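You operate a simulated robot arm through the tools that you are given. There is no shell and no other tool. Be economical: measure what you need, move in short steps, check, and stop when the job is done.

You are at the controls of a simulated two-armed robot. One attempt, no reset.

Task
The R2 contact runs hot: stop, clean the plate under the red shoe, seat it again and restart.
Fine: let it cool under 45 C, shoe on the rest block meanwhile, green pad back; leave the current on at 20 amps. Set down upright: red contact shoe. What is to be rubbed or washed off counts as gone when no trace of it is left.
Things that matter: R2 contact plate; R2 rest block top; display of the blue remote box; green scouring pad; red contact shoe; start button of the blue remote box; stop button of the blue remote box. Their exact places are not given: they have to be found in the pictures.

The check looks at the end state, three seconds after you hand in, the way a careful person would. Anything else that was tipped, shoved, dropped, spilled or broken makes it a failure.

Robot
Two 7-joint arms with two-finger parallel grippers on one trunk, on a base that drives. Base frame: it is fixed to the floor where the robot stands at the start and does not move with it; the origin is under the middle of the robot, x ahead of it, y to its left, z up. Units: cm, degrees, N and s.
The left shoulder is at the start at [7, 16.3, 127], the right one opposite. With the tool pointing down near the work surface each hand reaches from about 38 to 88 cm from the robot's upright axis, wherever it stands, measured 20 degrees to its own side. Places, roughly: R2 contact plate [70, -20, 90]; R2 rest block top [100, 0, 100]; display of the blue remote box [50, 0, 100]; green scouring pad [125, 0, 100]; start button of the blue remote box [60, 0, 100]; stop button of the blue remote box [50, 0, 100]. Payload 3.43 kg a hand.
The tool frame of a hand sits at the grasp point between the pads (the TCP): z along the fingers, y along the line on which they close. The tips reach 3.4 cm beyond it. The gripper opens to 12.8 cm. The fingers are 2.4 cm wide and 1.2 cm thick; the gripper's body (4.8 by 13 cm) begins 9.6 cm behind the TCP.
Orientation is that of the tool frame in the base frame, as [roll, pitch, yaw] about the fixed x, y, z axes, in that order (R = Rz(yaw) Ry(pitch) Rx(roll)). With the fingers straight down and closing along the base's y, the tool's x points along the base's -x, its y along +y and its z along -z.

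Tools
- The arms move only by the tool apply_moves. It takes "left_plan", "right_plan" or both (then of equal length, played together; a hand with none holds still); each is a list of rows, each an object (a shift or turn left out is 0, a gripper value left out holds the last) with "delta_rot": the turn, a rotation vector about the tool's x, y, z in rad, a list of three; "travel": the shift along the tool's x, y, z in cm, a list of three; "gripper": the finger opening in cm, from 0 to 12.8. In form: [{"delta_rot": [ax, ay, az], "travel": [tx, ty, tz], "gripper": gripper}, ...]. A call has 1 to 10 rows; each row is the pose to reach, as a shift and turn from the pose commanded when the call began, along the tool's axes at that moment. Rows are played at 5 a second. More than 5 cm and 8.6 degrees between two rows, or a gripper value outside its range, and nothing of the call is played. Where a pose cannot be reached the arm comes as near as it can. A force on the tool above 40 N (or 10 N above the force at the start of the call, whichever is more), or a blocked arm, ends the call early, and 0.2 s more pass. The fingers move at their own pace (about 15.3 cm/s each) and stop on an object; they squeeze with about 32 N. The grip force told is the motor's: it shows also when the fingers shut on nothing. Time passes only in rows, and 0.2 s behind the last, so rows that repeat a pose let the fingers close. The reply holds the time, the measured pose of the TCP, the force on the tool along the base axes, the opening and the grip force, in the units named above and with some noise, with the torque about the TCP (base axes, N m) and any sound that the robot's microphone picked up.
- Cameras (640 x 400 px; columns grow to the right, rows downward): "scene" is now at [13.86, -1.1, 149.63]; the picture's right is [-0.13, -0.99, 0.00], its down [-0.58, 0.08, -0.81] and it looks along [0.80, -0.11, -0.59] (base axes); focal length 288 px, centre (320, 200). "left" rides on the left gripper at [7.6, 1.1, -16] in its tool frame; the picture's right is [-0.15, 0.99, 0.00], its down [-0.88, -0.13, -0.46] and it looks along [-0.45, -0.07, 0.89] (tool axes); focal length 234 px, centre (320, 200). "right" rides on the right gripper at [7.6, -1.1, -16] in its tool frame; the picture's right is [0.15, 0.99, 0.00], its down [-0.88, 0.13, -0.46] and it looks along [-0.45, 0.07, 0.89] (tool axes); focal length 234 px, centre (320, 200).
- capture(camera): a new picture of that camera. It takes no simulated time.
- slide_trunk(by): slides the trunk up (or, below 0, down) by that many cm; the arms and the scene camera ride with it, the base frame stays. It gives what a move gives, with no picture.
- base_move(legs): drives the robot by 1 to 6 legs, each [ahead, left, turn to the left] in cm, cm and degrees, along the robot's own axes; the way and the turn of a leg run together, so that a leg with both is an arc; at most 150 cm and 180 degrees a leg. The arms and the cameras ride along, it lands a little off, and it stops where it bumps. It gives what a move gives.
- aim_head(pan, tilt): turns the head with the scene camera to pan (to the left, within 86 degrees either way) and tilt (down, from -29 to 69), counted from straight ahead of the robot. It gives what a move gives.
- measure_at(camera, pixels): there is no depth. For up to 12 entries [column, row, z] of the newest picture of that camera ("zoom" is the newest enlarged one), the place [x, y] in the base frame at which the ray of that pixel passes the height z, good to about 0.3 cm. It takes no simulated time.
- zoom(camera, box): a new picture of the part [left, top, right, bottom] of that camera's present view, enlarged. It takes no simulated time.
- hand_in(): hands the job in; it is judged then, once.

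Go step by step. Measure first, check grasps and placings, and put right what went wrong. The budget is 80 turns and 70 pictures, counting those below and the enlarged ones. Unless the task says otherwise, let go and move clear before handing in, and close with one line.

The tools are called after "Call:" as name(argument=value, ...) on one line, values as JSON. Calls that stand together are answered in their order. apply_moves: Moves the arms, as the interface text tells. Its arguments: {"type":"object","properties":{"left_plan":{"type":"array","items":{"type":"object","properties":{"delta_rot":{"type":"array","items":{"type":"number"}},"travel":{"type":"array","items":{"type":"number"}},"gripper":{"type":"number"}}}},"right_plan":{"type":"array","items":{"type":"object","properties":{"delta_rot":{"type":"array","items":{"type":"number"}},"travel":{"type":"array","items":{"type":"number"}},"gripper":{"type":"number"}}}}},"required":[]} The other tools are called the same way: slide_trunk (by) slides the trunk up or down; base_move (legs) drives the base; aim_head (pan, tilt) turns the head that bears the scene camera; capture (camera) takes a picture; measure_at (camera, pixels) gives the place at which the rays of pixels pass given heights; zoom (camera, box) takes an enlarged picture of a part of a camera's view; hand_in () hands the job in.

At the start:

```text
time_s: 0.0
left_ee_pos: [68.23, 23.33, 123.59]
left_tcp_rot: [-179.9, 0.0, -180.0]
left_contact_force: [0.5, 0.1, 0.0]
left_wrist_torque: [0.04, 0.0, -0.01]
left_grip_width: 12.83
left_grip_force: 0.1
right_ee_pos: [45.59, -25.19, 122.25]
right_tcp_rot: [-180.0, 0.0, 180.0]
right_contact_force: [0.0, 0.5, 0.1]
right_wrist_torque: [-0.02, 0.0, 0.01]
right_grip_width: 12.79
right_grip_force: 0.0
trunk travel left (down, up): [-75.0, 19.0]
robot x, y, heading: [-0.05, -0.14, 0.1]
head pan, tilt: [-7.6, 36.1]
```

scene: 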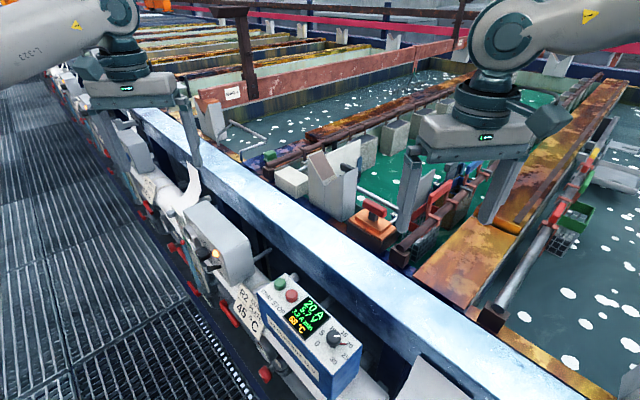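
right: 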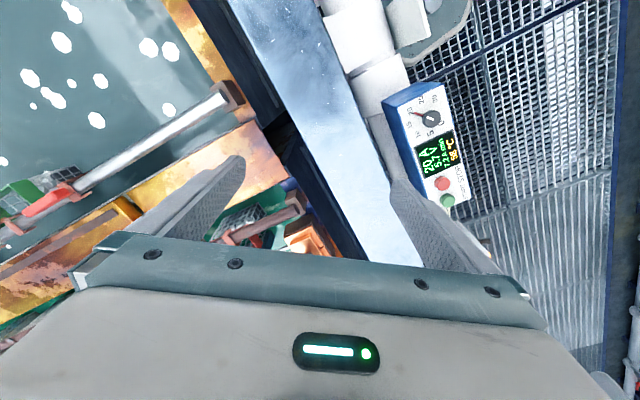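
left: 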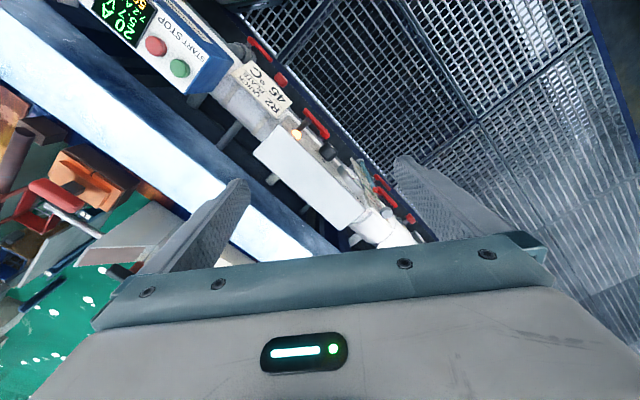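

The scene shows the blue remote box near pixel (310,330), the red shoe on an orange block near (375,215), and a green basket or pad near (575,215). I'll zoom in on these to tell the items apart.

Call:
zoom(camera="scene", box=[260, 120, 420, 270])

Call:
zoom(camera="scene", box=[200, 260, 380, 400])

Call:
zoom(camera="scene", box=[440, 120, 640, 270])

```text
2.67 times, centred on (340, 195) of scene
```

zoom: 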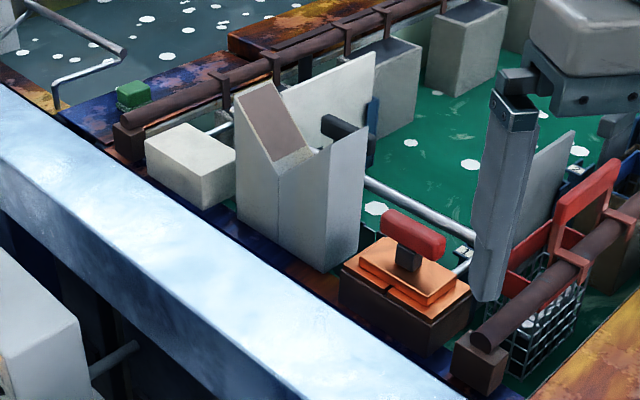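

```text
2.86 times, centred on (290, 330) of scene
```

zoom: 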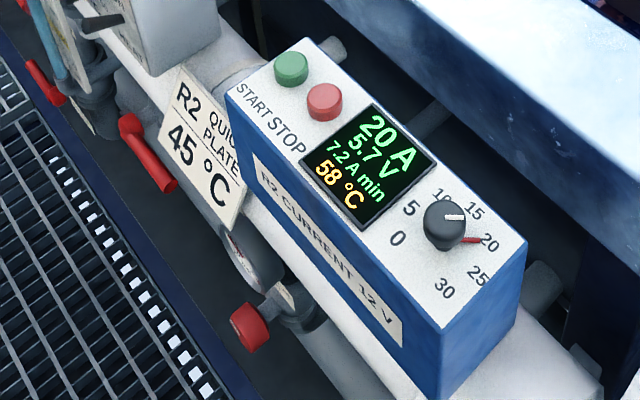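

```text
2.67 times, centred on (540, 195) of scene
```

zoom: 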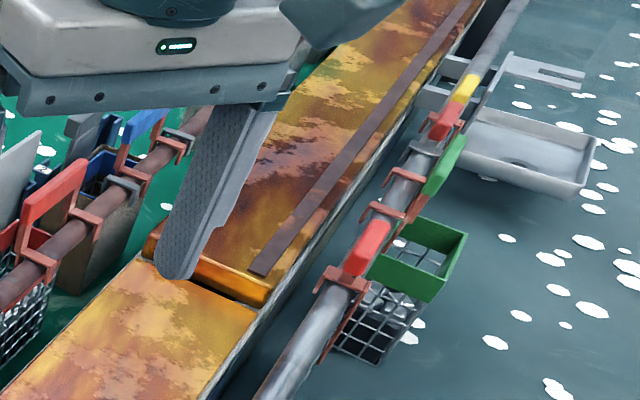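

I found the red shoe, handle at (375,208), on a dark block. The green pad is at about (270,155), the white rest block at about (291,178), and the box reads 58 °C, 20 A. I'll triangulate these between the scene and left cameras.

Call:
measure_at(camera="scene", pixels=[[375, 208, 90], [375, 208, 100], [291, 296, 90], [291, 296, 100], [280, 285, 90], [280, 285, 100], [291, 178, 90], [291, 178, 100], [270, 155, 90], [270, 155, 100]])

Call:
measure_at(camera="left", pixels=[[55, 193, 90], [55, 193, 100], [156, 46, 90], [156, 46, 100], [180, 68, 90], [180, 68, 100]])

Call:
zoom(camera="left", box=[0, 0, 240, 240])

```text
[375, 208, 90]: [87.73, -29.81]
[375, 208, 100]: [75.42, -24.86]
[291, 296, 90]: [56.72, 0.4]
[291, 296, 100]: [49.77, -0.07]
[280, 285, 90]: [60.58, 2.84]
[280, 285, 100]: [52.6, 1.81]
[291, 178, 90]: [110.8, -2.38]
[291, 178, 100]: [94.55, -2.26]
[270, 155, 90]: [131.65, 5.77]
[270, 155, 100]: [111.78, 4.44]
```

```text
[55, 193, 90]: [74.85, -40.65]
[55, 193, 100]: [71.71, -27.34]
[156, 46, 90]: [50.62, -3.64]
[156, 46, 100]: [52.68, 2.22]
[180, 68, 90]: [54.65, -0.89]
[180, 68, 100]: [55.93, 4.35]
```

```text
1.67 times, centred on (120, 120) of left
```

zoom: 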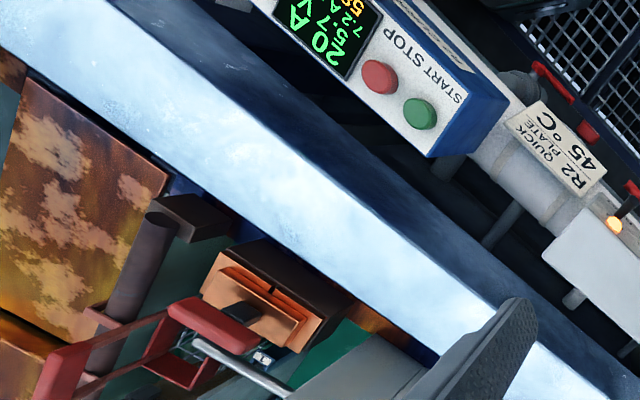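

Triangulated positions: stop is about (52, 0.2, 96.8), start about (55.4, 2.3, 96.5), and the shoe handle about (70.5, -22.5, 104). I'll close the left gripper and bring it above stop.

Call:
apply_moves(left_plan=[{"travel": [2.7, -3.84, 0], "gripper": 0}, {"travel": [5.4, -7.7, 0]}, {"travel": [8.1, -11.5, 0]}, {"travel": [10.8, -15.35, 0]}, {"travel": [13.5, -19.2, 0]}, {"travel": [16.2, -23.05, 0]}, {"travel": [16.2, -23.05, 5]}, {"travel": [16.2, -23.05, 10]}, {"travel": [16.2, -23.05, 14]}])

Call:
zoom(camera="left", box=[160, 0, 480, 260])

Call:
capture(camera="scene")

```text
time_s: 2.0
left_ee_pos: [52.08, 0.25, 109.8]
left_tcp_rot: [180.0, 0.0, -179.9]
left_contact_force: [0.2, 0.3, 1.1]
left_wrist_torque: [0.01, -0.01, -0.02]
left_grip_width: 0.0
left_grip_force: 31.8
right_ee_pos: [45.61, -25.29, 122.3]
right_tcp_rot: [-179.9, 0.0, -180.0]
right_contact_force: [0.0, 0.6, 0.0]
right_wrist_torque: [-0.01, -0.02, 0.02]
right_grip_width: 12.8
right_grip_force: 0.1
trunk travel left (down, up): [-75.0, 19.0]
robot x, y, heading: [0.11, -0.01, 0.1]
head pan, tilt: [-7.6, 36.1]
```

```text
1.54 times, centred on (320, 130) of left
```

zoom: 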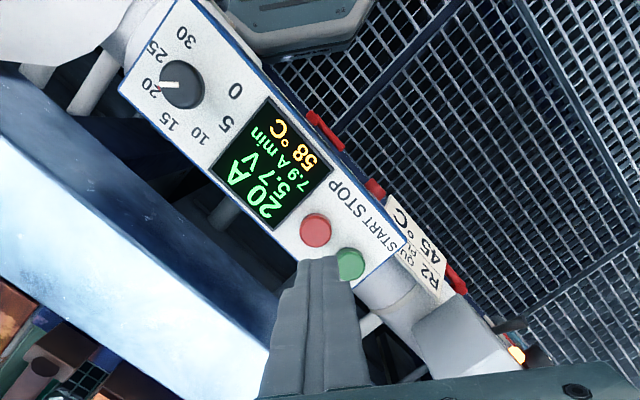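

```text
61 pictures are left
```

scene: 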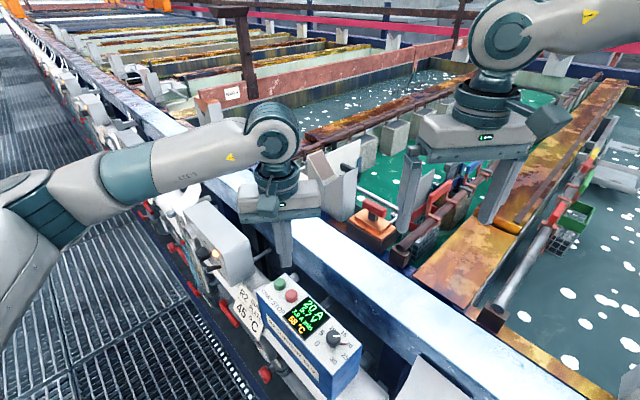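

The fingers are above and look slightly beyond the stop button. I'll re-measure both buttons in this left view at zoom (316,230) and (350,264), and in the new scene picture.

Call:
measure_at(camera="zoom", pixels=[[316, 229, 95], [316, 229, 97], [350, 263, 95], [350, 263, 97]])

Call:
measure_at(camera="scene", pixels=[[291, 296, 95], [291, 296, 97], [280, 285, 95], [280, 285, 97]])

```text
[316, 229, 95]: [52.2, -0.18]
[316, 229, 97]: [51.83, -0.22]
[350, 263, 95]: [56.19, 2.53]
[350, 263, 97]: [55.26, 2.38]
```

```text
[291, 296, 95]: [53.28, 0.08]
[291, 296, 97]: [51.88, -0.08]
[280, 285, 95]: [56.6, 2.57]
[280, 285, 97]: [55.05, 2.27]
```

Both views agree: stop is at (51.9, -0.15), z about 97. I'll press it in small steps and then retract.

Call:
apply_moves(left_plan=[{"travel": [0.15, -0.4, 4.5]}, {"travel": [0.15, -0.4, 8]}, {"travel": [0.15, -0.4, 9]}, {"travel": [0.15, -0.4, 9.5]}, {"travel": [0.15, -0.4, 9.9]}, {"travel": [0.15, -0.4, 10.3]}, {"travel": [0.15, -0.4, 7]}, {"travel": [0.15, -0.4, 3]}])

Call:
zoom(camera="left", box=[160, 0, 480, 260])

```text
time_s: 3.8
left_ee_pos: [51.96, -0.11, 106.79]
left_tcp_rot: [-180.0, 0.0, -179.9]
left_contact_force: [0.1, -0.6, 0.6]
left_wrist_torque: [0.0, 0.03, 0.02]
left_grip_width: 0.0
left_grip_force: 33.0
right_ee_pos: [45.54, -25.31, 122.45]
right_tcp_rot: [180.0, -0.1, -180.0]
right_contact_force: [-0.2, 0.2, -0.5]
right_wrist_torque: [0.04, -0.03, -0.01]
right_grip_width: 12.8
right_grip_force: 0.0
trunk travel left (down, up): [-75.0, 19.0]
robot x, y, heading: [0.22, 0.11, -0.0]
head pan, tilt: [-7.6, 36.1]
heard: click
```

```text
1.54 times, centred on (320, 130) of left
```

zoom: 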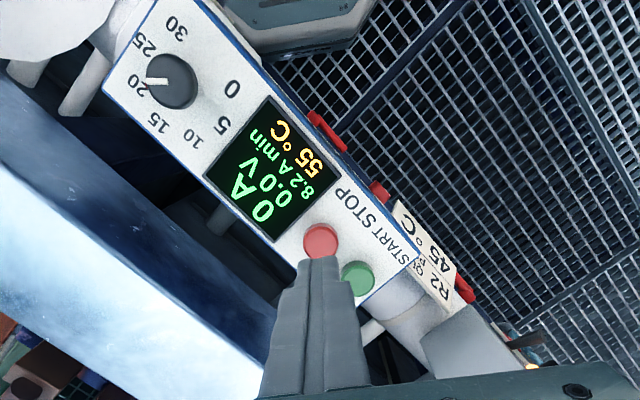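

Stop clicked and the display reads 0 A, 55 °C. I'll raise the left hand clear and bring the right hand over the shoe for a close look.

Call:
apply_moves(left_plan=[{"travel": [0, 0, -5]}, {"travel": [0, 0, -10]}, {"travel": [0, 0, -15]}, {"travel": [0, 4, -16]}, {"travel": [0, 8, -16]}, {"travel": [0, 12, -16]}], right_plan=[{"travel": [-4.0, 0, 0]}, {"travel": [-8, 0.5, 0]}, {"travel": [-12, 1, 0]}, {"travel": [-16, 1.5, 0]}, {"travel": [-20, 2, 0]}, {"travel": [-24, 2.5, 0]}])

Call:
capture(camera="right")

Call:
capture(camera="scene")

```text
time_s: 5.2
left_ee_pos: [51.8, 11.96, 122.77]
left_tcp_rot: [180.0, -0.1, 179.9]
left_contact_force: [0.7, 0.4, 0.2]
left_wrist_torque: [-0.01, 0.0, 0.03]
left_grip_width: 0.0
left_grip_force: 31.5
right_ee_pos: [68.24, -24.17, 122.02]
right_tcp_rot: [-180.0, 0.0, 179.8]
right_contact_force: [1.0, 0.1, -0.7]
right_wrist_torque: [-0.02, 0.0, -0.01]
right_grip_width: 12.8
right_grip_force: 0.1
right hand out of reach, approached as far as the arm can: row 6
trunk travel left (down, up): [-75.0, 19.0]
robot x, y, heading: [0.29, -0.1, 0.1]
head pan, tilt: [-7.6, 36.1]
```

```text
59 pictures are left
```

right: 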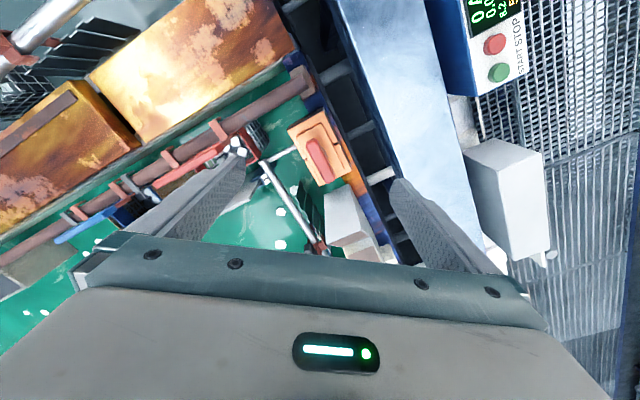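

```text
58 pictures are left
```

scene: 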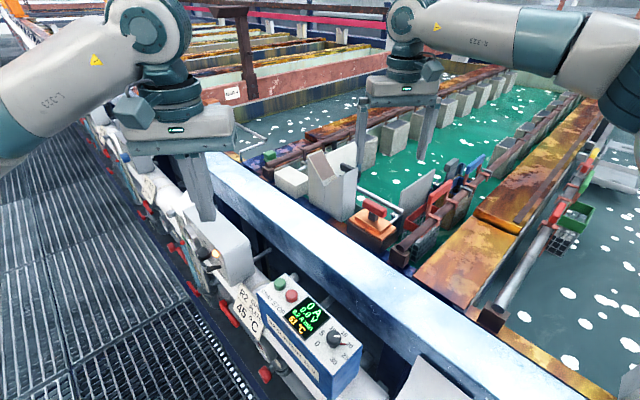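

The right camera now sees the shoe handle running from (309,140) to (330,180). I'll measure it in both cameras and zoom in.

Call:
zoom(camera="right", box=[240, 90, 420, 260])

Call:
measure_at(camera="right", pixels=[[318, 160, 85], [318, 160, 90], [318, 160, 95], [318, 160, 100], [309, 140, 92], [330, 180, 92]])

Call:
measure_at(camera="scene", pixels=[[375, 208, 85], [375, 208, 90], [375, 208, 95], [375, 208, 100], [291, 178, 85], [291, 178, 90], [291, 178, 95]])

```text
2.35 times, centred on (330, 175) of right
```

zoom: 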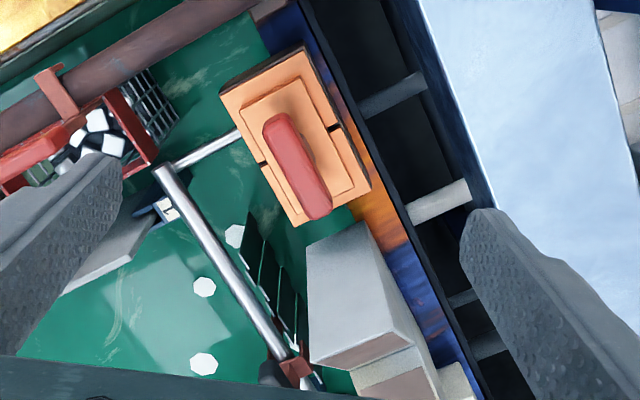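

```text
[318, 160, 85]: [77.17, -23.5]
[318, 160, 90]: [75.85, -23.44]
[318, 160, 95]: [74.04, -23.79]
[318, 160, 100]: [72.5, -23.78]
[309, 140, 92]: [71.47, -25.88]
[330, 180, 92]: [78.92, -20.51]
```

```text
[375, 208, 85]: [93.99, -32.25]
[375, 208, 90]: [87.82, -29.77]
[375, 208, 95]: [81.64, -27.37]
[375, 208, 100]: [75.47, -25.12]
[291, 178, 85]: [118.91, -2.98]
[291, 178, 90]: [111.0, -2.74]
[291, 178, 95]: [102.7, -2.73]
```

Triangulated, the shoe handle is at about (71.5, -23.7, 103) with its axis at yaw about 36°, parallel to the tank edge. The rest block and pad lie on along that line, so I need to drive along the walkway. I'll look down to check clearance first.

Call:
aim_head(pan=-10, tilt=69)

Call:
capture(camera="scene")

```text
time_s: 6.2
left_ee_pos: [51.74, 11.88, 122.82]
left_tcp_rot: [180.0, -0.1, 180.0]
left_contact_force: [0.5, 0.0, -0.1]
left_wrist_torque: [0.0, 0.01, -0.05]
left_grip_width: 0.0
left_grip_force: 32.1
right_ee_pos: [68.23, -24.17, 122.04]
right_tcp_rot: [179.9, 0.0, 180.0]
right_contact_force: [0.5, -0.6, -0.1]
right_wrist_torque: [-0.04, 0.02, 0.01]
right_grip_width: 12.8
right_grip_force: 0.0
trunk travel left (down, up): [-75.0, 19.0]
robot x, y, heading: [-0.02, 0.41, -0.0]
head pan, tilt: [-10.0, 68.8]
```

```text
56 pictures are left
```

scene: 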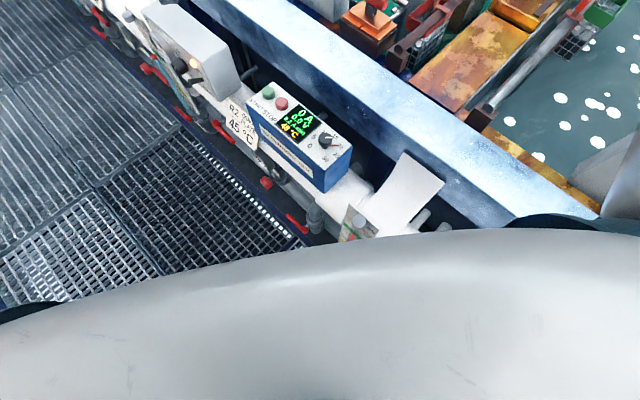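

The blue kerb of the walkway runs from (90,25) to (300,243), with red levers along it. I'll measure the kerb at floor level.

Call:
measure_at(camera="scene", pixels=[[300, 245, 0], [200, 138, 0], [100, 35, 0], [300, 228, 80], [266, 183, 80], [228, 137, 80], [150, 70, 80]])

```text
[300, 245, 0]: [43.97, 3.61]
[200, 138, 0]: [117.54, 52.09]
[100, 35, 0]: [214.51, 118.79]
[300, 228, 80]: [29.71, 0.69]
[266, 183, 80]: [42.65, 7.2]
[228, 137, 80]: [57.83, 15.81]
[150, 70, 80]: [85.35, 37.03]
```

The kerb runs at about 34° and passes 21 cm from the robot's axis. I'll drive along it, drifting slightly away.

Call:
base_move(legs=[[14, 11, 0], [14, 10, 0]])

Call:
aim_head(pan=-25, tilt=40)

Call:
capture(camera="scene")

Call:
capture(camera="right")

```text
time_s: 8.8
left_ee_pos: [79.23, 33.24, 122.92]
left_tcp_rot: [179.9, 0.1, 180.0]
left_contact_force: [0.4, -0.7, -0.7]
left_wrist_torque: [0.02, -0.01, 0.0]
left_grip_width: 0.0
left_grip_force: 32.1
right_ee_pos: [95.74, -2.74, 122.13]
right_tcp_rot: [179.9, 0.2, 180.0]
right_contact_force: [0.1, 0.2, -0.4]
right_wrist_torque: [-0.01, -0.03, -0.02]
right_grip_width: 12.8
right_grip_force: 0.0
trunk travel left (down, up): [-75.0, 19.0]
robot x, y, heading: [27.71, 21.28, -0.1]
head pan, tilt: [-10.0, 68.8]
```

```text
time_s: 9.7
left_ee_pos: [79.45, 33.34, 122.73]
left_tcp_rot: [-180.0, 0.0, -179.9]
left_contact_force: [0.3, 0.6, -0.4]
left_wrist_torque: [-0.04, 0.02, 0.01]
left_grip_width: 0.0
left_grip_force: 31.8
right_ee_pos: [95.87, -2.64, 122.1]
right_tcp_rot: [179.9, 0.1, -180.0]
right_contact_force: [-0.5, -0.4, -0.6]
right_wrist_torque: [-0.01, -0.03, 0.04]
right_grip_width: 12.82
right_grip_force: 0.0
trunk travel left (down, up): [-75.0, 19.0]
robot x, y, heading: [27.36, 21.83, -0.2]
head pan, tilt: [-25.0, 40.0]
```

```text
55 pictures are left
```

scene: 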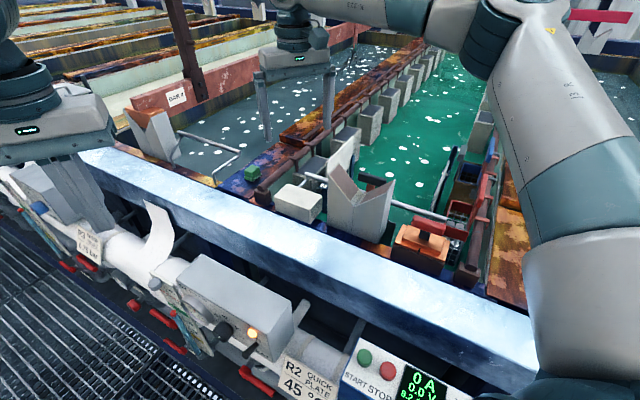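

```text
54 pictures are left
```

right: 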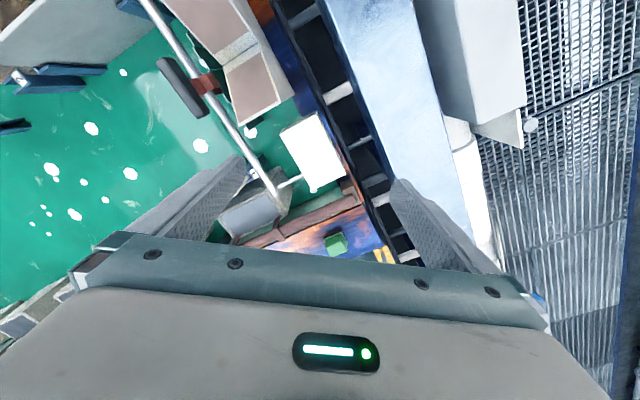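

The rest block is at scene (300,200) and right (313,150), and the pad at scene (252,172) and right (336,242). I'll zoom and triangulate.

Call:
zoom(camera="scene", box=[230, 140, 470, 290])

Call:
measure_at(camera="scene", pixels=[[300, 197, 95], [300, 197, 100], [252, 170, 95], [252, 170, 100], [430, 227, 100], [430, 227, 104], [418, 250, 95], [418, 250, 99]])

Call:
measure_at(camera="right", pixels=[[313, 150, 95], [313, 150, 100], [336, 242, 95], [336, 242, 100]])

Call:
zoom(camera="right", box=[220, 60, 420, 260])

```text
2.67 times, centred on (350, 215) of scene
```

zoom: 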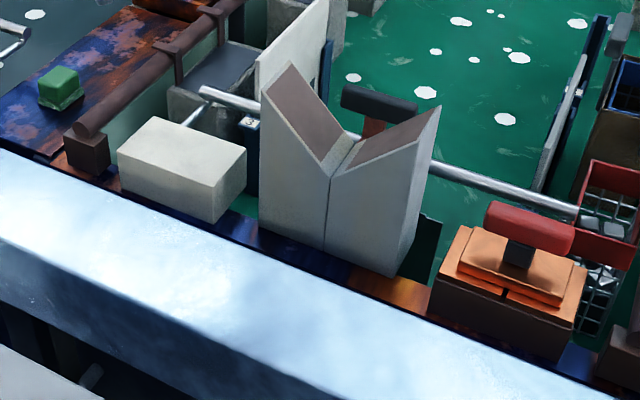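

```text
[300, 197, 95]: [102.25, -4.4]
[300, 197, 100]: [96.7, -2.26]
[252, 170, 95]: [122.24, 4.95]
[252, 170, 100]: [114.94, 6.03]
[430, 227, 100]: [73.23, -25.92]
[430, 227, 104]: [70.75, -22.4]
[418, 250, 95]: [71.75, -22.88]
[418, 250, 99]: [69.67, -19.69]
```

```text
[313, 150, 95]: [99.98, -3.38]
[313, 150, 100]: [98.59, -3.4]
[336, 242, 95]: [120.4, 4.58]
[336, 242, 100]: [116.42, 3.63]
```

```text
2.00 times, centred on (320, 160) of right
```

zoom: 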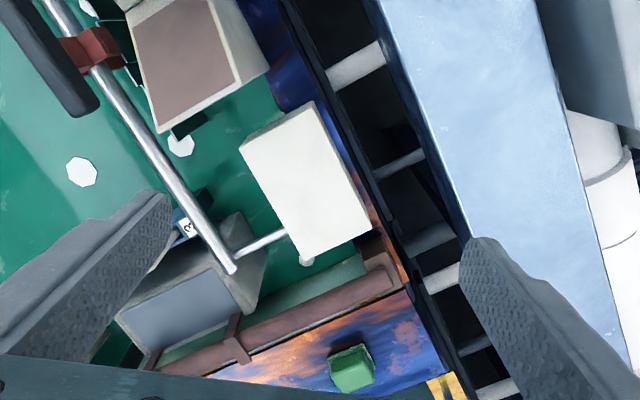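

The rest block top is at about (99.2, -3.3, 97.7), and the pad at about (118, 4.8, 97.8). I'll move the right hand above the shoe, turning 36° so the fingers close across the handle.

Call:
apply_moves(right_plan=[{"travel": [3.5, -3.0, 0], "delta_rot": [0, 0, -0.09]}, {"travel": [7.0, -6.0, 0], "delta_rot": [0, 0, -0.18]}, {"travel": [10.5, -9.0, 0], "delta_rot": [0, 0, -0.27]}, {"travel": [14, -12.0, 0], "delta_rot": [0, 0, -0.36]}, {"travel": [17.5, -15.1, 0], "delta_rot": [0, 0, -0.45]}, {"travel": [21, -18.1, 0], "delta_rot": [0, 0, -0.54]}, {"travel": [24.4, -21.1, 0], "delta_rot": [0, 0, -0.628]}, {"travel": [24.4, -21.1, 0], "delta_rot": [0, 0, -0.628]}])

Call:
capture(camera="right")

Call:
capture(camera="scene")

```text
time_s: 11.5
left_ee_pos: [79.52, 33.69, 122.76]
left_tcp_rot: [-179.9, 0.0, 180.0]
left_contact_force: [0.3, 0.4, 0.3]
left_wrist_torque: [-0.03, 0.04, 0.0]
left_grip_width: 0.01
left_grip_force: 31.9
right_ee_pos: [71.46, -23.45, 122.07]
right_tcp_rot: [180.0, -0.1, -144.0]
right_contact_force: [0.1, 1.0, -0.4]
right_wrist_torque: [-0.08, 0.02, -0.03]
right_grip_width: 12.81
right_grip_force: 0.0
trunk travel left (down, up): [-75.0, 19.0]
robot x, y, heading: [27.61, 21.38, -0.3]
head pan, tilt: [-25.0, 40.0]
```

```text
51 pictures are left
```

right: 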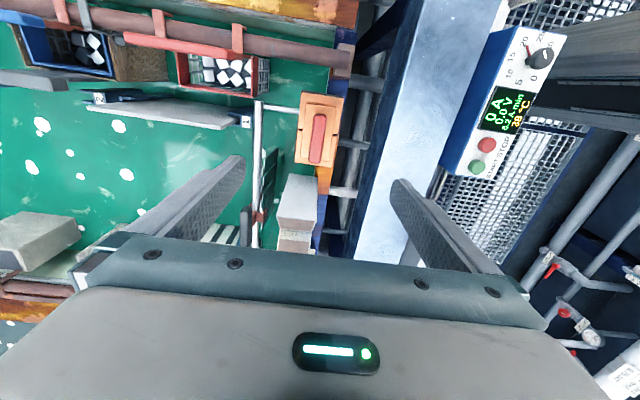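

```text
50 pictures are left
```

scene: 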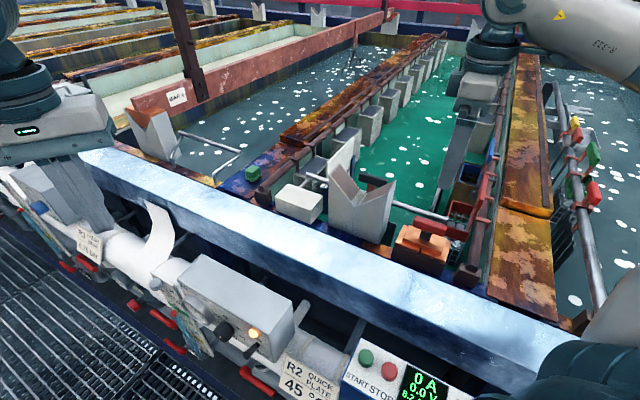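

The handle now lies nearly vertical in the right view, from (320,114) to (315,163). I'll zoom and measure its ends for alignment.

Call:
zoom(camera="right", box=[260, 70, 380, 190])

Call:
measure_at(camera="right", pixels=[[320, 116, 103], [315, 162, 103], [318, 138, 103], [318, 138, 101], [304, 105, 98], [340, 105, 98], [301, 160, 98], [334, 163, 98]])

Call:
measure_at(camera="scene", pixels=[[431, 227, 102], [431, 227, 104]])

```text
3.33 times, centred on (320, 130) of right
```

zoom: 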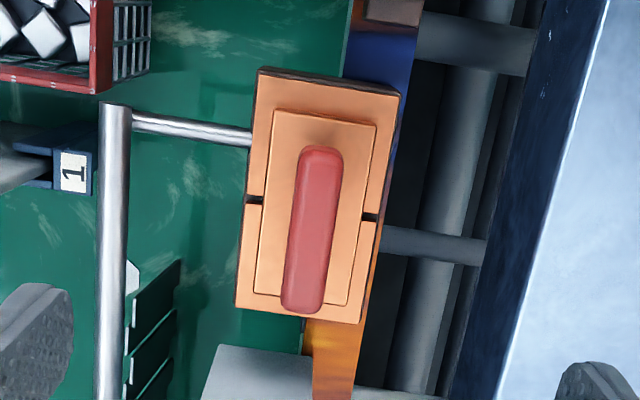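

```text
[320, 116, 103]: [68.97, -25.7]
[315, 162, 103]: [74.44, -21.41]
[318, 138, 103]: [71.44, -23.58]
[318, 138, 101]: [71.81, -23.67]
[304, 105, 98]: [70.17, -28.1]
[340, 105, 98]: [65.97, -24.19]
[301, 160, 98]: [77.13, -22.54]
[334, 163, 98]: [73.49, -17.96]
```

```text
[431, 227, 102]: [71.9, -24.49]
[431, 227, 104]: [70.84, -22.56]
```

Scene and right views agree on the handle centre, (71.4, -23.5), top at about z 103. I'll trim the yaw by 2° and come down with the gripper at 6 cm.

Call:
apply_moves(right_plan=[{"travel": [0, 0, 4.5], "delta_rot": [0, 0, -0.037], "gripper": 6}, {"travel": [0, 0, 9], "delta_rot": [0, 0, -0.037]}, {"travel": [0, 0, 13], "delta_rot": [0, 0, -0.037]}, {"travel": [0, 0, 15.5], "delta_rot": [0, 0, -0.037]}, {"travel": [0, 0, 16.5], "delta_rot": [0, 0, -0.037]}, {"travel": [0, 0, 17.2], "delta_rot": [0, 0, -0.037]}, {"travel": [0, 0, 17.6], "delta_rot": [0, 0, -0.037]}])

Call:
capture(camera="right")

Call:
zoom(camera="scene", box=[350, 160, 510, 290])

```text
time_s: 13.1
left_ee_pos: [79.35, 33.44, 122.79]
left_tcp_rot: [-180.0, -0.1, 179.9]
left_contact_force: [-0.1, -0.6, -0.6]
left_wrist_torque: [-0.02, -0.02, 0.0]
left_grip_width: 0.0
left_grip_force: 31.9
right_ee_pos: [71.01, -22.23, 106.55]
right_tcp_rot: [-179.9, 0.2, -142.1]
right_contact_force: [0.0, 0.5, 0.5]
right_wrist_torque: [-0.01, -0.02, 0.03]
right_grip_width: 5.98
right_grip_force: 0.0
right hand out of reach, approached as far as the arm can: row 1, 2, 3, 4, 5, 6, 7
trunk travel left (down, up): [-75.0, 19.0]
robot x, y, heading: [27.79, 21.97, -0.0]
head pan, tilt: [-25.0, 40.0]
```

```text
48 pictures are left
```

right: 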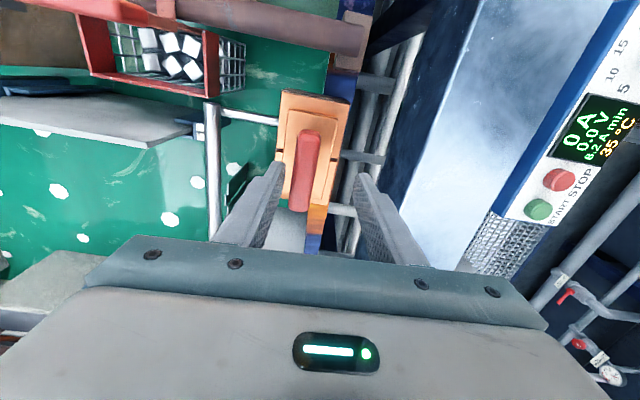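

```text
3.08 times, centred on (430, 225) of scene
```

zoom: 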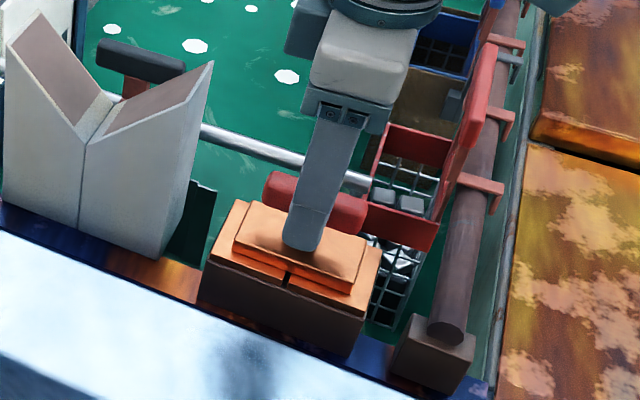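

At this azimuth the hand runs out of reach: it stopped 2 cm high and 1 cm off, and nothing was touched. The display already shows 35 °C. I'll raise the hand and drive back along the walkway for a better arm pose.

Call:
apply_moves(right_plan=[{"travel": [0, 0, -4.5]}, {"travel": [0, 0, -9]}, {"travel": [0, 0, -13.5]}, {"travel": [0, 0, -16]}])

Call:
base_move(legs=[[-17, -11.5, 0]])

```text
time_s: 14.1
left_ee_pos: [79.47, 33.37, 122.8]
left_tcp_rot: [180.0, 0.0, -179.9]
left_contact_force: [0.4, 0.1, 0.3]
left_wrist_torque: [0.01, -0.02, -0.02]
left_grip_width: 0.0
left_grip_force: 31.6
right_ee_pos: [70.74, -21.97, 122.7]
right_tcp_rot: [-179.9, 0.1, -141.9]
right_contact_force: [-0.3, 0.7, -0.3]
right_wrist_torque: [-0.03, 0.03, 0.02]
right_grip_width: 6.02
right_grip_force: 0.1
trunk travel left (down, up): [-75.0, 19.0]
robot x, y, heading: [27.65, 21.69, -0.0]
head pan, tilt: [-25.0, 40.0]
```

```text
time_s: 15.7
left_ee_pos: [62.73, 22.11, 122.7]
left_tcp_rot: [-179.9, -0.1, -180.0]
left_contact_force: [-0.3, 0.3, 1.3]
left_wrist_torque: [-0.02, 0.04, -0.03]
left_grip_width: 0.0
left_grip_force: 31.8
right_ee_pos: [54.08, -33.29, 122.59]
right_tcp_rot: [179.9, 0.0, -141.9]
right_contact_force: [-1.1, 0.1, 0.9]
right_wrist_torque: [-0.02, -0.02, 0.03]
right_grip_width: 5.98
right_grip_force: 0.2
trunk travel left (down, up): [-75.0, 19.0]
robot x, y, heading: [10.72, 10.25, 0.1]
head pan, tilt: [-25.0, 40.0]
```

The robot is at (10.7, 10.3). I'll move the hand back over the handle at (71.4, -23.5) and down to z 108.

Call:
apply_moves(right_plan=[{"travel": [-3.93, -0.6, 0]}, {"travel": [-7.86, -1.2, 0]}, {"travel": [-11.8, -1.8, 0]}, {"travel": [-15.7, -2.4, 0]}, {"travel": [-19.66, -2.96, 0]}, {"travel": [-19.66, -2.96, 5]}, {"travel": [-19.66, -2.96, 10]}, {"travel": [-19.66, -2.96, 14]}, {"travel": [-19.66, -2.96, 14]}])

Call:
capture(camera="right")

```text
time_s: 17.7
left_ee_pos: [62.72, 21.93, 122.8]
left_tcp_rot: [180.0, 0.0, -179.9]
left_contact_force: [-1.2, 0.3, -0.7]
left_wrist_torque: [0.04, -0.02, 0.0]
left_grip_width: 0.02
left_grip_force: 31.7
right_ee_pos: [71.37, -23.56, 108.76]
right_tcp_rot: [-179.8, 0.2, -142.1]
right_contact_force: [-0.7, -0.7, -0.2]
right_wrist_torque: [0.02, -0.03, 0.02]
right_grip_width: 6.01
right_grip_force: 0.1
right hand out of reach, approached as far as the arm can: row 5, 6
trunk travel left (down, up): [-75.0, 19.0]
robot x, y, heading: [10.85, 10.24, -0.2]
head pan, tilt: [-25.0, 40.0]
```

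```text
46 pictures are left
```

right: 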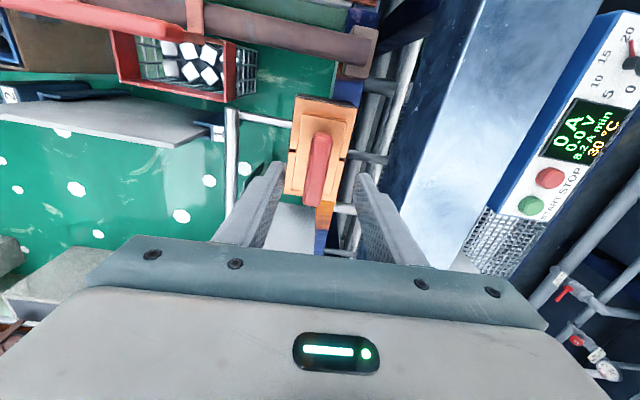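

The handle is centred between the fingers at (318,170). I'll descend to z about 104.

Call:
apply_moves(right_plan=[{"travel": [0, 0, 2.5]}, {"travel": [0, 0, 3.5]}, {"travel": [0, 0, 4.2]}, {"travel": [0, 0, 4.7]}, {"travel": [0, 0, 4.7]}])

Call:
zoom(camera="scene", box=[370, 130, 570, 290])

Call:
zoom(camera="right", box=[240, 70, 400, 250])

```text
time_s: 18.9
left_ee_pos: [62.68, 21.9, 122.82]
left_tcp_rot: [180.0, 0.0, -180.0]
left_contact_force: [0.5, -0.1, -0.5]
left_wrist_torque: [0.0, 0.02, 0.0]
left_grip_width: 0.0
left_grip_force: 31.8
right_ee_pos: [71.34, -23.63, 104.12]
right_tcp_rot: [-179.9, 0.1, -142.0]
right_contact_force: [0.4, -0.1, -0.5]
right_wrist_torque: [0.02, -0.02, -0.03]
right_grip_width: 6.02
right_grip_force: 0.1
trunk travel left (down, up): [-75.0, 19.0]
robot x, y, heading: [10.86, 10.31, -0.1]
head pan, tilt: [-25.0, 40.0]
```

```text
2.50 times, centred on (470, 210) of scene
```

zoom: 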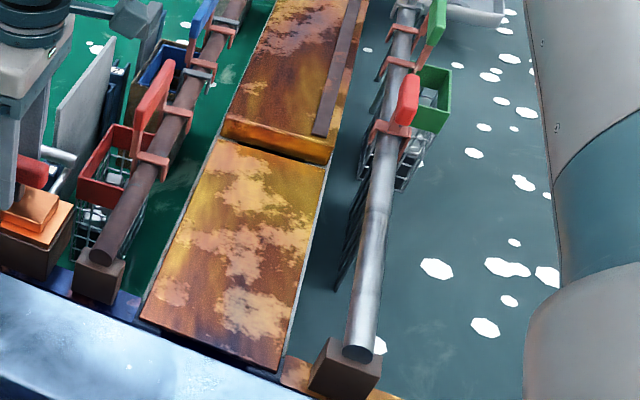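

```text
2.22 times, centred on (320, 160) of right
```

zoom: 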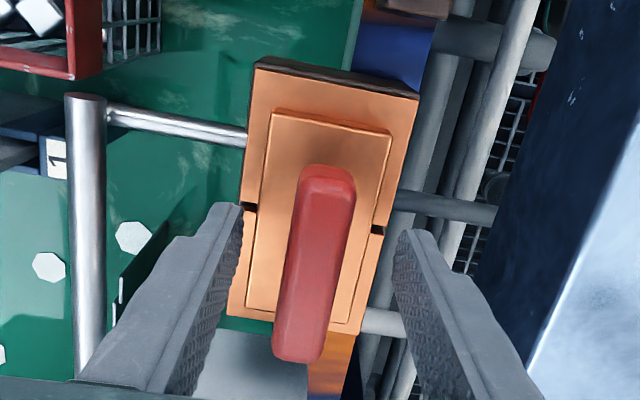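

The fingers straddle the handle and are aligned with it. I'll go 0.6 cm lower and close.

Call:
apply_moves(right_plan=[{"travel": [0, 0, 0.6]}, {"travel": [0, 0, 0.6], "gripper": 0}, {"travel": [0, 0, 0.6]}, {"travel": [0, 0, 0.6]}])

Call:
zoom(camera="right", box=[240, 70, 400, 250])

```text
time_s: 19.9
left_ee_pos: [62.56, 22.02, 122.67]
left_tcp_rot: [180.0, 0.0, 180.0]
left_contact_force: [0.8, -0.8, -0.1]
left_wrist_torque: [0.03, 0.0, -0.03]
left_grip_width: 0.0
left_grip_force: 32.4
right_ee_pos: [71.31, -23.64, 103.45]
right_tcp_rot: [-179.8, 0.1, -142.0]
right_contact_force: [0.9, -1.1, 0.6]
right_wrist_torque: [0.02, 0.0, -0.02]
right_grip_width: 2.01
right_grip_force: 32.6
trunk travel left (down, up): [-75.0, 19.0]
robot x, y, heading: [10.88, 10.25, -0.1]
head pan, tilt: [-25.0, 40.0]
```

```text
2.22 times, centred on (320, 160) of right
```

zoom: 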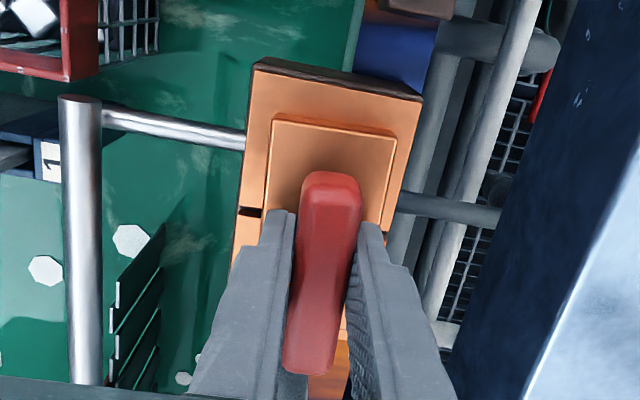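

The handle is gripped at 2.0 cm, seated pose TCP (71.3, -23.6, 103.45), yaw -142. I'll lift straight up.

Call:
apply_moves(right_plan=[{"travel": [0, 0, -1]}, {"travel": [0, 0, -3]}, {"travel": [0, 0, -6]}, {"travel": [0, 0, -10]}, {"travel": [0, 0, -14]}, {"travel": [0, 0, -17]}])

Call:
slide_trunk(by=5)

Call:
capture(camera="right")

Call:
capture(camera="scene")

```text
time_s: 21.3
left_ee_pos: [62.72, 22.03, 122.69]
left_tcp_rot: [180.0, 0.0, -179.9]
left_contact_force: [0.4, 0.3, 0.7]
left_wrist_torque: [-0.04, 0.01, 0.0]
left_grip_width: 0.0
left_grip_force: 31.8
right_ee_pos: [71.15, -23.33, 120.43]
right_tcp_rot: [-179.9, -0.1, -142.2]
right_contact_force: [-0.3, -0.3, -3.4]
right_wrist_torque: [0.0, 0.01, 0.0]
right_grip_width: 1.96
right_grip_force: 31.7
right hand out of reach, approached as far as the arm can: row 6
trunk travel left (down, up): [-75.0, 19.0]
robot x, y, heading: [10.67, 9.94, -0.1]
head pan, tilt: [-25.0, 40.0]
```

```text
time_s: 22.2
left_ee_pos: [62.73, 22.0, 127.71]
left_tcp_rot: [180.0, 0.0, -179.9]
left_contact_force: [-0.5, -0.4, -0.2]
left_wrist_torque: [0.01, -0.02, 0.0]
left_grip_width: 0.0
left_grip_force: 31.5
right_ee_pos: [71.27, -23.33, 125.4]
right_tcp_rot: [-179.9, 0.1, -142.2]
right_contact_force: [0.1, 0.0, -4.7]
right_wrist_torque: [0.02, 0.02, -0.02]
right_grip_width: 1.98
right_grip_force: 32.4
trunk travel left (down, up): [-80.0, 14.0]
robot x, y, heading: [10.93, 10.45, -0.0]
head pan, tilt: [-25.0, 40.0]
```

```text
42 pictures are left
```

right: 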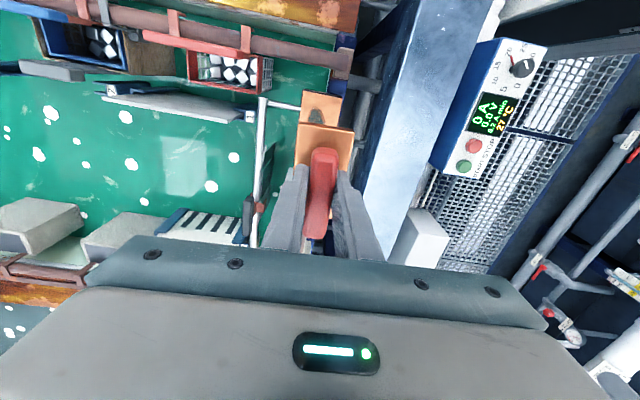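

```text
41 pictures are left
```

scene: 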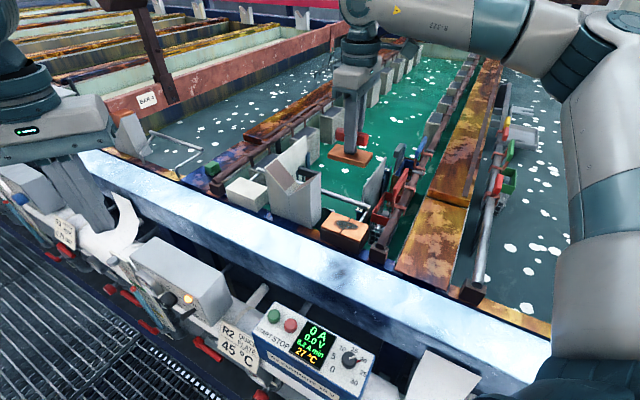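

The shoe is lifted, 27 °C, and the plate with a dark stain shows at scene (345,226). I'll zoom on the plate and then drive forward to place the shoe on the rest block.

Call:
zoom(camera="scene", box=[300, 195, 400, 265])

Call:
measure_at(camera="scene", pixels=[[345, 226, 97], [345, 226, 99], [328, 230, 98], [365, 224, 98]])

Call:
base_move(legs=[[17, 11.5, 0]])

Call:
capture(camera="right")

```text
5.71 times, centred on (350, 230) of scene
```

zoom: 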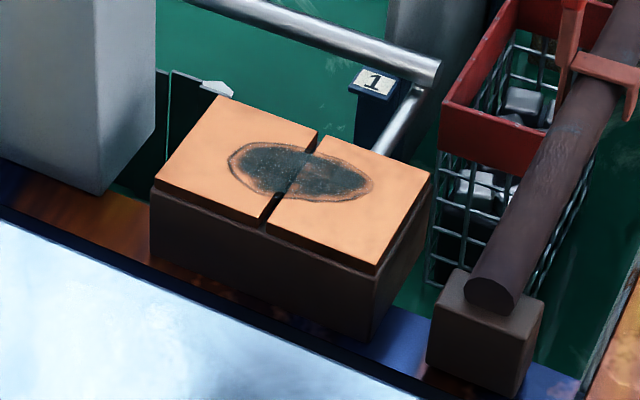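

```text
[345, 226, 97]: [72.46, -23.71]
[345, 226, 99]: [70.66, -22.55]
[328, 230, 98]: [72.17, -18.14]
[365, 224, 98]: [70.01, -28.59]
```

```text
time_s: 23.8
left_ee_pos: [79.63, 33.63, 127.93]
left_tcp_rot: [179.9, 0.0, -179.9]
left_contact_force: [-0.1, -1.0, 0.2]
left_wrist_torque: [0.01, -0.06, -0.02]
left_grip_width: 0.0
left_grip_force: 31.4
right_ee_pos: [88.05, -11.79, 125.35]
right_tcp_rot: [-179.9, 0.2, -142.1]
right_contact_force: [-1.0, 0.1, -3.4]
right_wrist_torque: [0.0, 0.01, -0.02]
right_grip_width: 1.96
right_grip_force: 32.0
trunk travel left (down, up): [-80.0, 14.0]
robot x, y, heading: [27.97, 21.68, 0.0]
head pan, tilt: [-25.0, 40.0]
```

```text
39 pictures are left
```

right: 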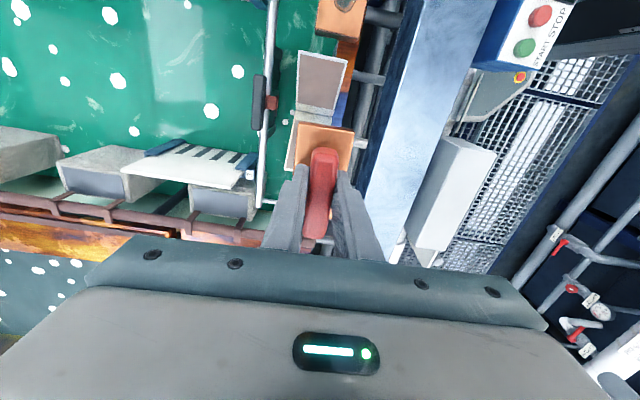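

The shoe is at (88, -11.8) with the hand and the rest block is 14 cm further along. I'll drive on a little more for reach, then shift over the block.

Call:
base_move(legs=[[6, 4.2, 0]])

Call:
aim_head(pan=-25, tilt=42)

Call:
zoom(camera="scene", box=[220, 120, 460, 290])

```text
time_s: 24.9
left_ee_pos: [85.06, 37.41, 128.04]
left_tcp_rot: [179.8, 0.2, -179.9]
left_contact_force: [-0.1, 0.1, -0.3]
left_wrist_torque: [0.03, -0.04, -0.04]
left_grip_width: 0.0
left_grip_force: 32.1
right_ee_pos: [93.51, -7.97, 125.44]
right_tcp_rot: [-179.9, 0.4, -142.2]
right_contact_force: [-0.8, -1.1, -4.6]
right_wrist_torque: [0.04, 0.02, 0.01]
right_grip_width: 1.97
right_grip_force: 32.2
trunk travel left (down, up): [-80.0, 14.0]
robot x, y, heading: [33.82, 26.01, 0.0]
head pan, tilt: [-25.0, 40.0]
```

```text
time_s: 25.5
left_ee_pos: [85.49, 37.4, 127.82]
left_tcp_rot: [179.9, 0.2, 179.9]
left_contact_force: [0.1, 0.2, -0.2]
left_wrist_torque: [0.04, -0.02, -0.02]
left_grip_width: 0.0
left_grip_force: 32.5
right_ee_pos: [93.82, -7.84, 125.44]
right_tcp_rot: [-179.9, 0.1, -142.3]
right_contact_force: [0.2, 0.7, -3.3]
right_wrist_torque: [-0.01, 0.0, 0.0]
right_grip_width: 1.99
right_grip_force: 31.3
trunk travel left (down, up): [-80.0, 14.0]
robot x, y, heading: [33.98, 26.22, 0.1]
head pan, tilt: [-25.0, 42.0]
```

```text
2.35 times, centred on (340, 205) of scene
```

zoom: 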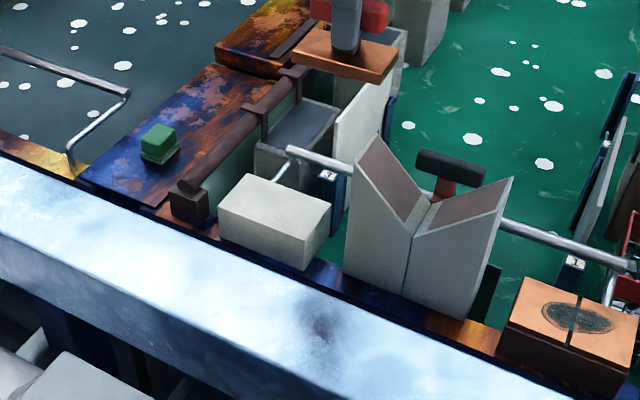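

I can see the rest block top clearly, with corners (218,205), (250,175), (330,203), (297,243). I'll measure it together with the pad and stain.

Call:
measure_at(camera="zoom", pixels=[[274, 207, 97.7], [218, 205, 97.7], [250, 175, 97.7], [330, 203, 97.7], [297, 243, 97.7], [159, 137, 97.8], [159, 137, 99], [159, 150, 97], [378, 137, 108], [512, 180, 108], [579, 320, 98]])

```text
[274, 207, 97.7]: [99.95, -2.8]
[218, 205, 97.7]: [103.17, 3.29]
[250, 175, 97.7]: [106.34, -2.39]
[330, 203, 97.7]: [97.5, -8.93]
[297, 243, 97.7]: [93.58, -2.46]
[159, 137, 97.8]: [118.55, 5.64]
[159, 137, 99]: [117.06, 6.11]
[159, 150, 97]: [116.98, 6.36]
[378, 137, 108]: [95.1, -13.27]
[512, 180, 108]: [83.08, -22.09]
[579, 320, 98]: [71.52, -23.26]
```

The rest block centre is at about (99.9, -2.8). I'll move over it and lower to about 2 cm above contact.

Call:
apply_moves(right_plan=[{"travel": [-3.9, 0.1, 0]}, {"travel": [-7.8, 0.23, 0.5]}, {"travel": [-7.8, 0.23, 5]}, {"travel": [-7.8, 0.23, 10]}, {"travel": [-7.8, 0.23, 15]}, {"travel": [-7.8, 0.23, 19]}, {"travel": [-7.8, 0.23, 20]}, {"travel": [-7.8, 0.23, 20]}])

Call:
zoom(camera="scene", box=[220, 120, 460, 290])

Call:
capture(camera="right")

```text
time_s: 27.3
left_ee_pos: [85.75, 37.64, 127.86]
left_tcp_rot: [-180.0, 0.1, -179.9]
left_contact_force: [0.2, -0.3, -0.1]
left_wrist_torque: [-0.02, 0.01, 0.01]
left_grip_width: 0.01
left_grip_force: 32.4
right_ee_pos: [98.74, -1.87, 105.6]
right_tcp_rot: [-179.5, 0.3, -142.4]
right_contact_force: [-0.2, 0.0, -4.1]
right_wrist_torque: [-0.02, 0.05, 0.03]
right_grip_width: 1.98
right_grip_force: 32.3
right hand out of reach, approached as far as the arm can: row 1, 2, 3, 4, 5, 6, 7, 8
trunk travel left (down, up): [-80.0, 14.0]
robot x, y, heading: [33.75, 26.0, 0.0]
head pan, tilt: [-25.0, 42.0]
```

```text
2.35 times, centred on (340, 205) of scene
```

zoom: 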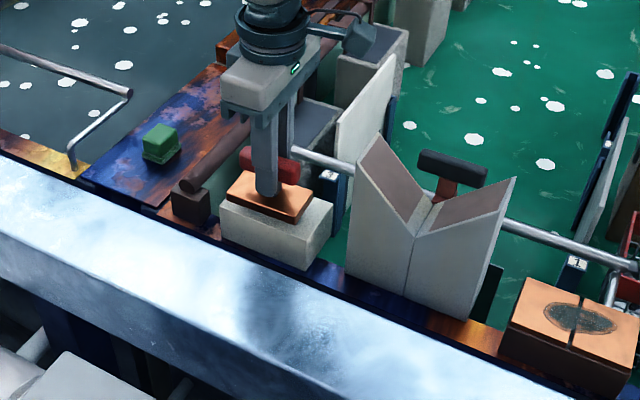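

```text
36 pictures are left
```

right: 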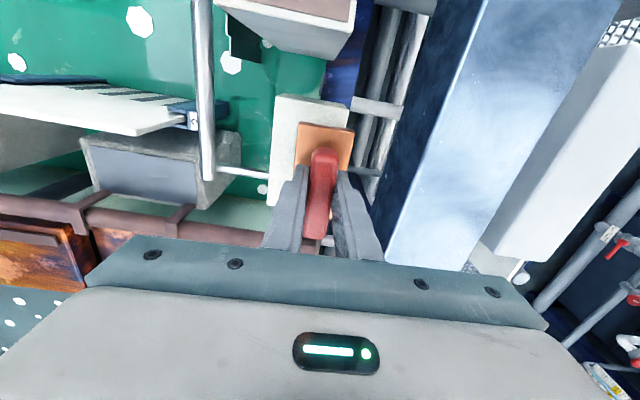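

The hand stopped 1.5 cm short of the block's centre line at the limit of its reach, and the shoe hangs about 2 cm above the top. I'll nudge the base by (1.1, -1.0) to centre it, then check.

Call:
base_move(legs=[[1.1, -1.0, 0]])

Call:
zoom(camera="scene", box=[250, 140, 390, 240])

```text
time_s: 28.2
left_ee_pos: [86.47, 36.9, 127.86]
left_tcp_rot: [-180.0, -0.1, 179.8]
left_contact_force: [-0.2, -0.7, 0.0]
left_wrist_torque: [0.03, 0.06, -0.01]
left_grip_width: 0.0
left_grip_force: 31.7
right_ee_pos: [99.51, -2.77, 105.58]
right_tcp_rot: [-179.6, 0.2, -142.6]
right_contact_force: [-0.2, -0.7, -4.6]
right_wrist_torque: [0.0, 0.01, -0.03]
right_grip_width: 1.97
right_grip_force: 32.1
trunk travel left (down, up): [-80.0, 14.0]
robot x, y, heading: [34.32, 25.48, -0.0]
head pan, tilt: [-25.0, 42.0]
stopped in leg 1: the robot was blocked; the commanded pose is now the measured one
```

```text
4.00 times, centred on (320, 190) of scene
```

zoom: 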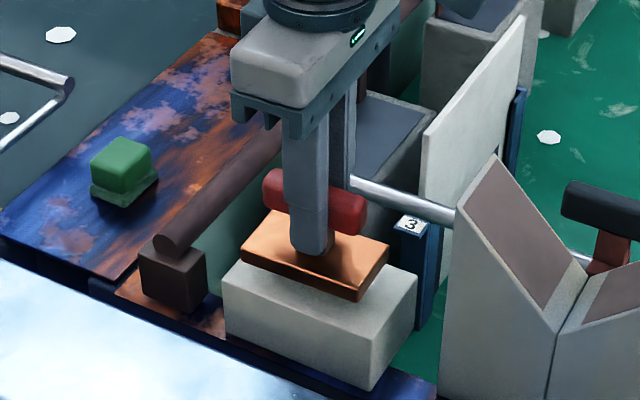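

The base stopped against the kerb, but the hand is now at (99.5, -2.8), which is centred. I'll lower with the trunk.

Call:
slide_trunk(by=-1.8)

Call:
zoom(camera="scene", box=[250, 130, 390, 230])

```text
time_s: 28.8
left_ee_pos: [86.39, 36.98, 125.98]
left_tcp_rot: [-180.0, 0.0, 179.8]
left_contact_force: [0.1, -0.3, 0.4]
left_wrist_torque: [0.05, 0.01, 0.01]
left_grip_width: 0.01
left_grip_force: 32.0
right_ee_pos: [99.48, -2.67, 103.75]
right_tcp_rot: [-179.5, 0.2, -142.6]
right_contact_force: [-0.6, -0.3, -4.0]
right_wrist_torque: [-0.01, 0.0, -0.03]
right_grip_width: 1.95
right_grip_force: 32.6
trunk travel left (down, up): [-78.2, 15.8]
robot x, y, heading: [34.71, 25.29, -0.3]
head pan, tilt: [-25.0, 42.0]
```

```text
4.00 times, centred on (320, 180) of scene
```

zoom: 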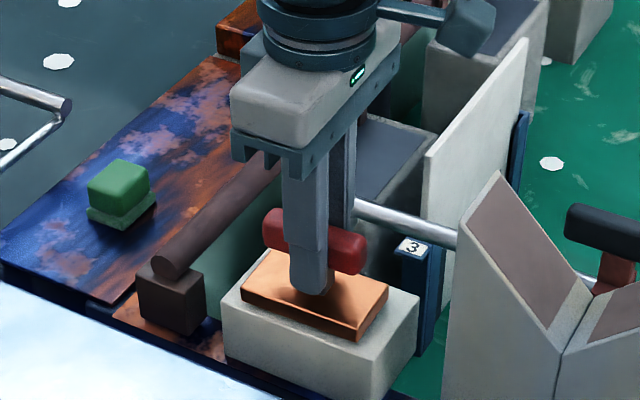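

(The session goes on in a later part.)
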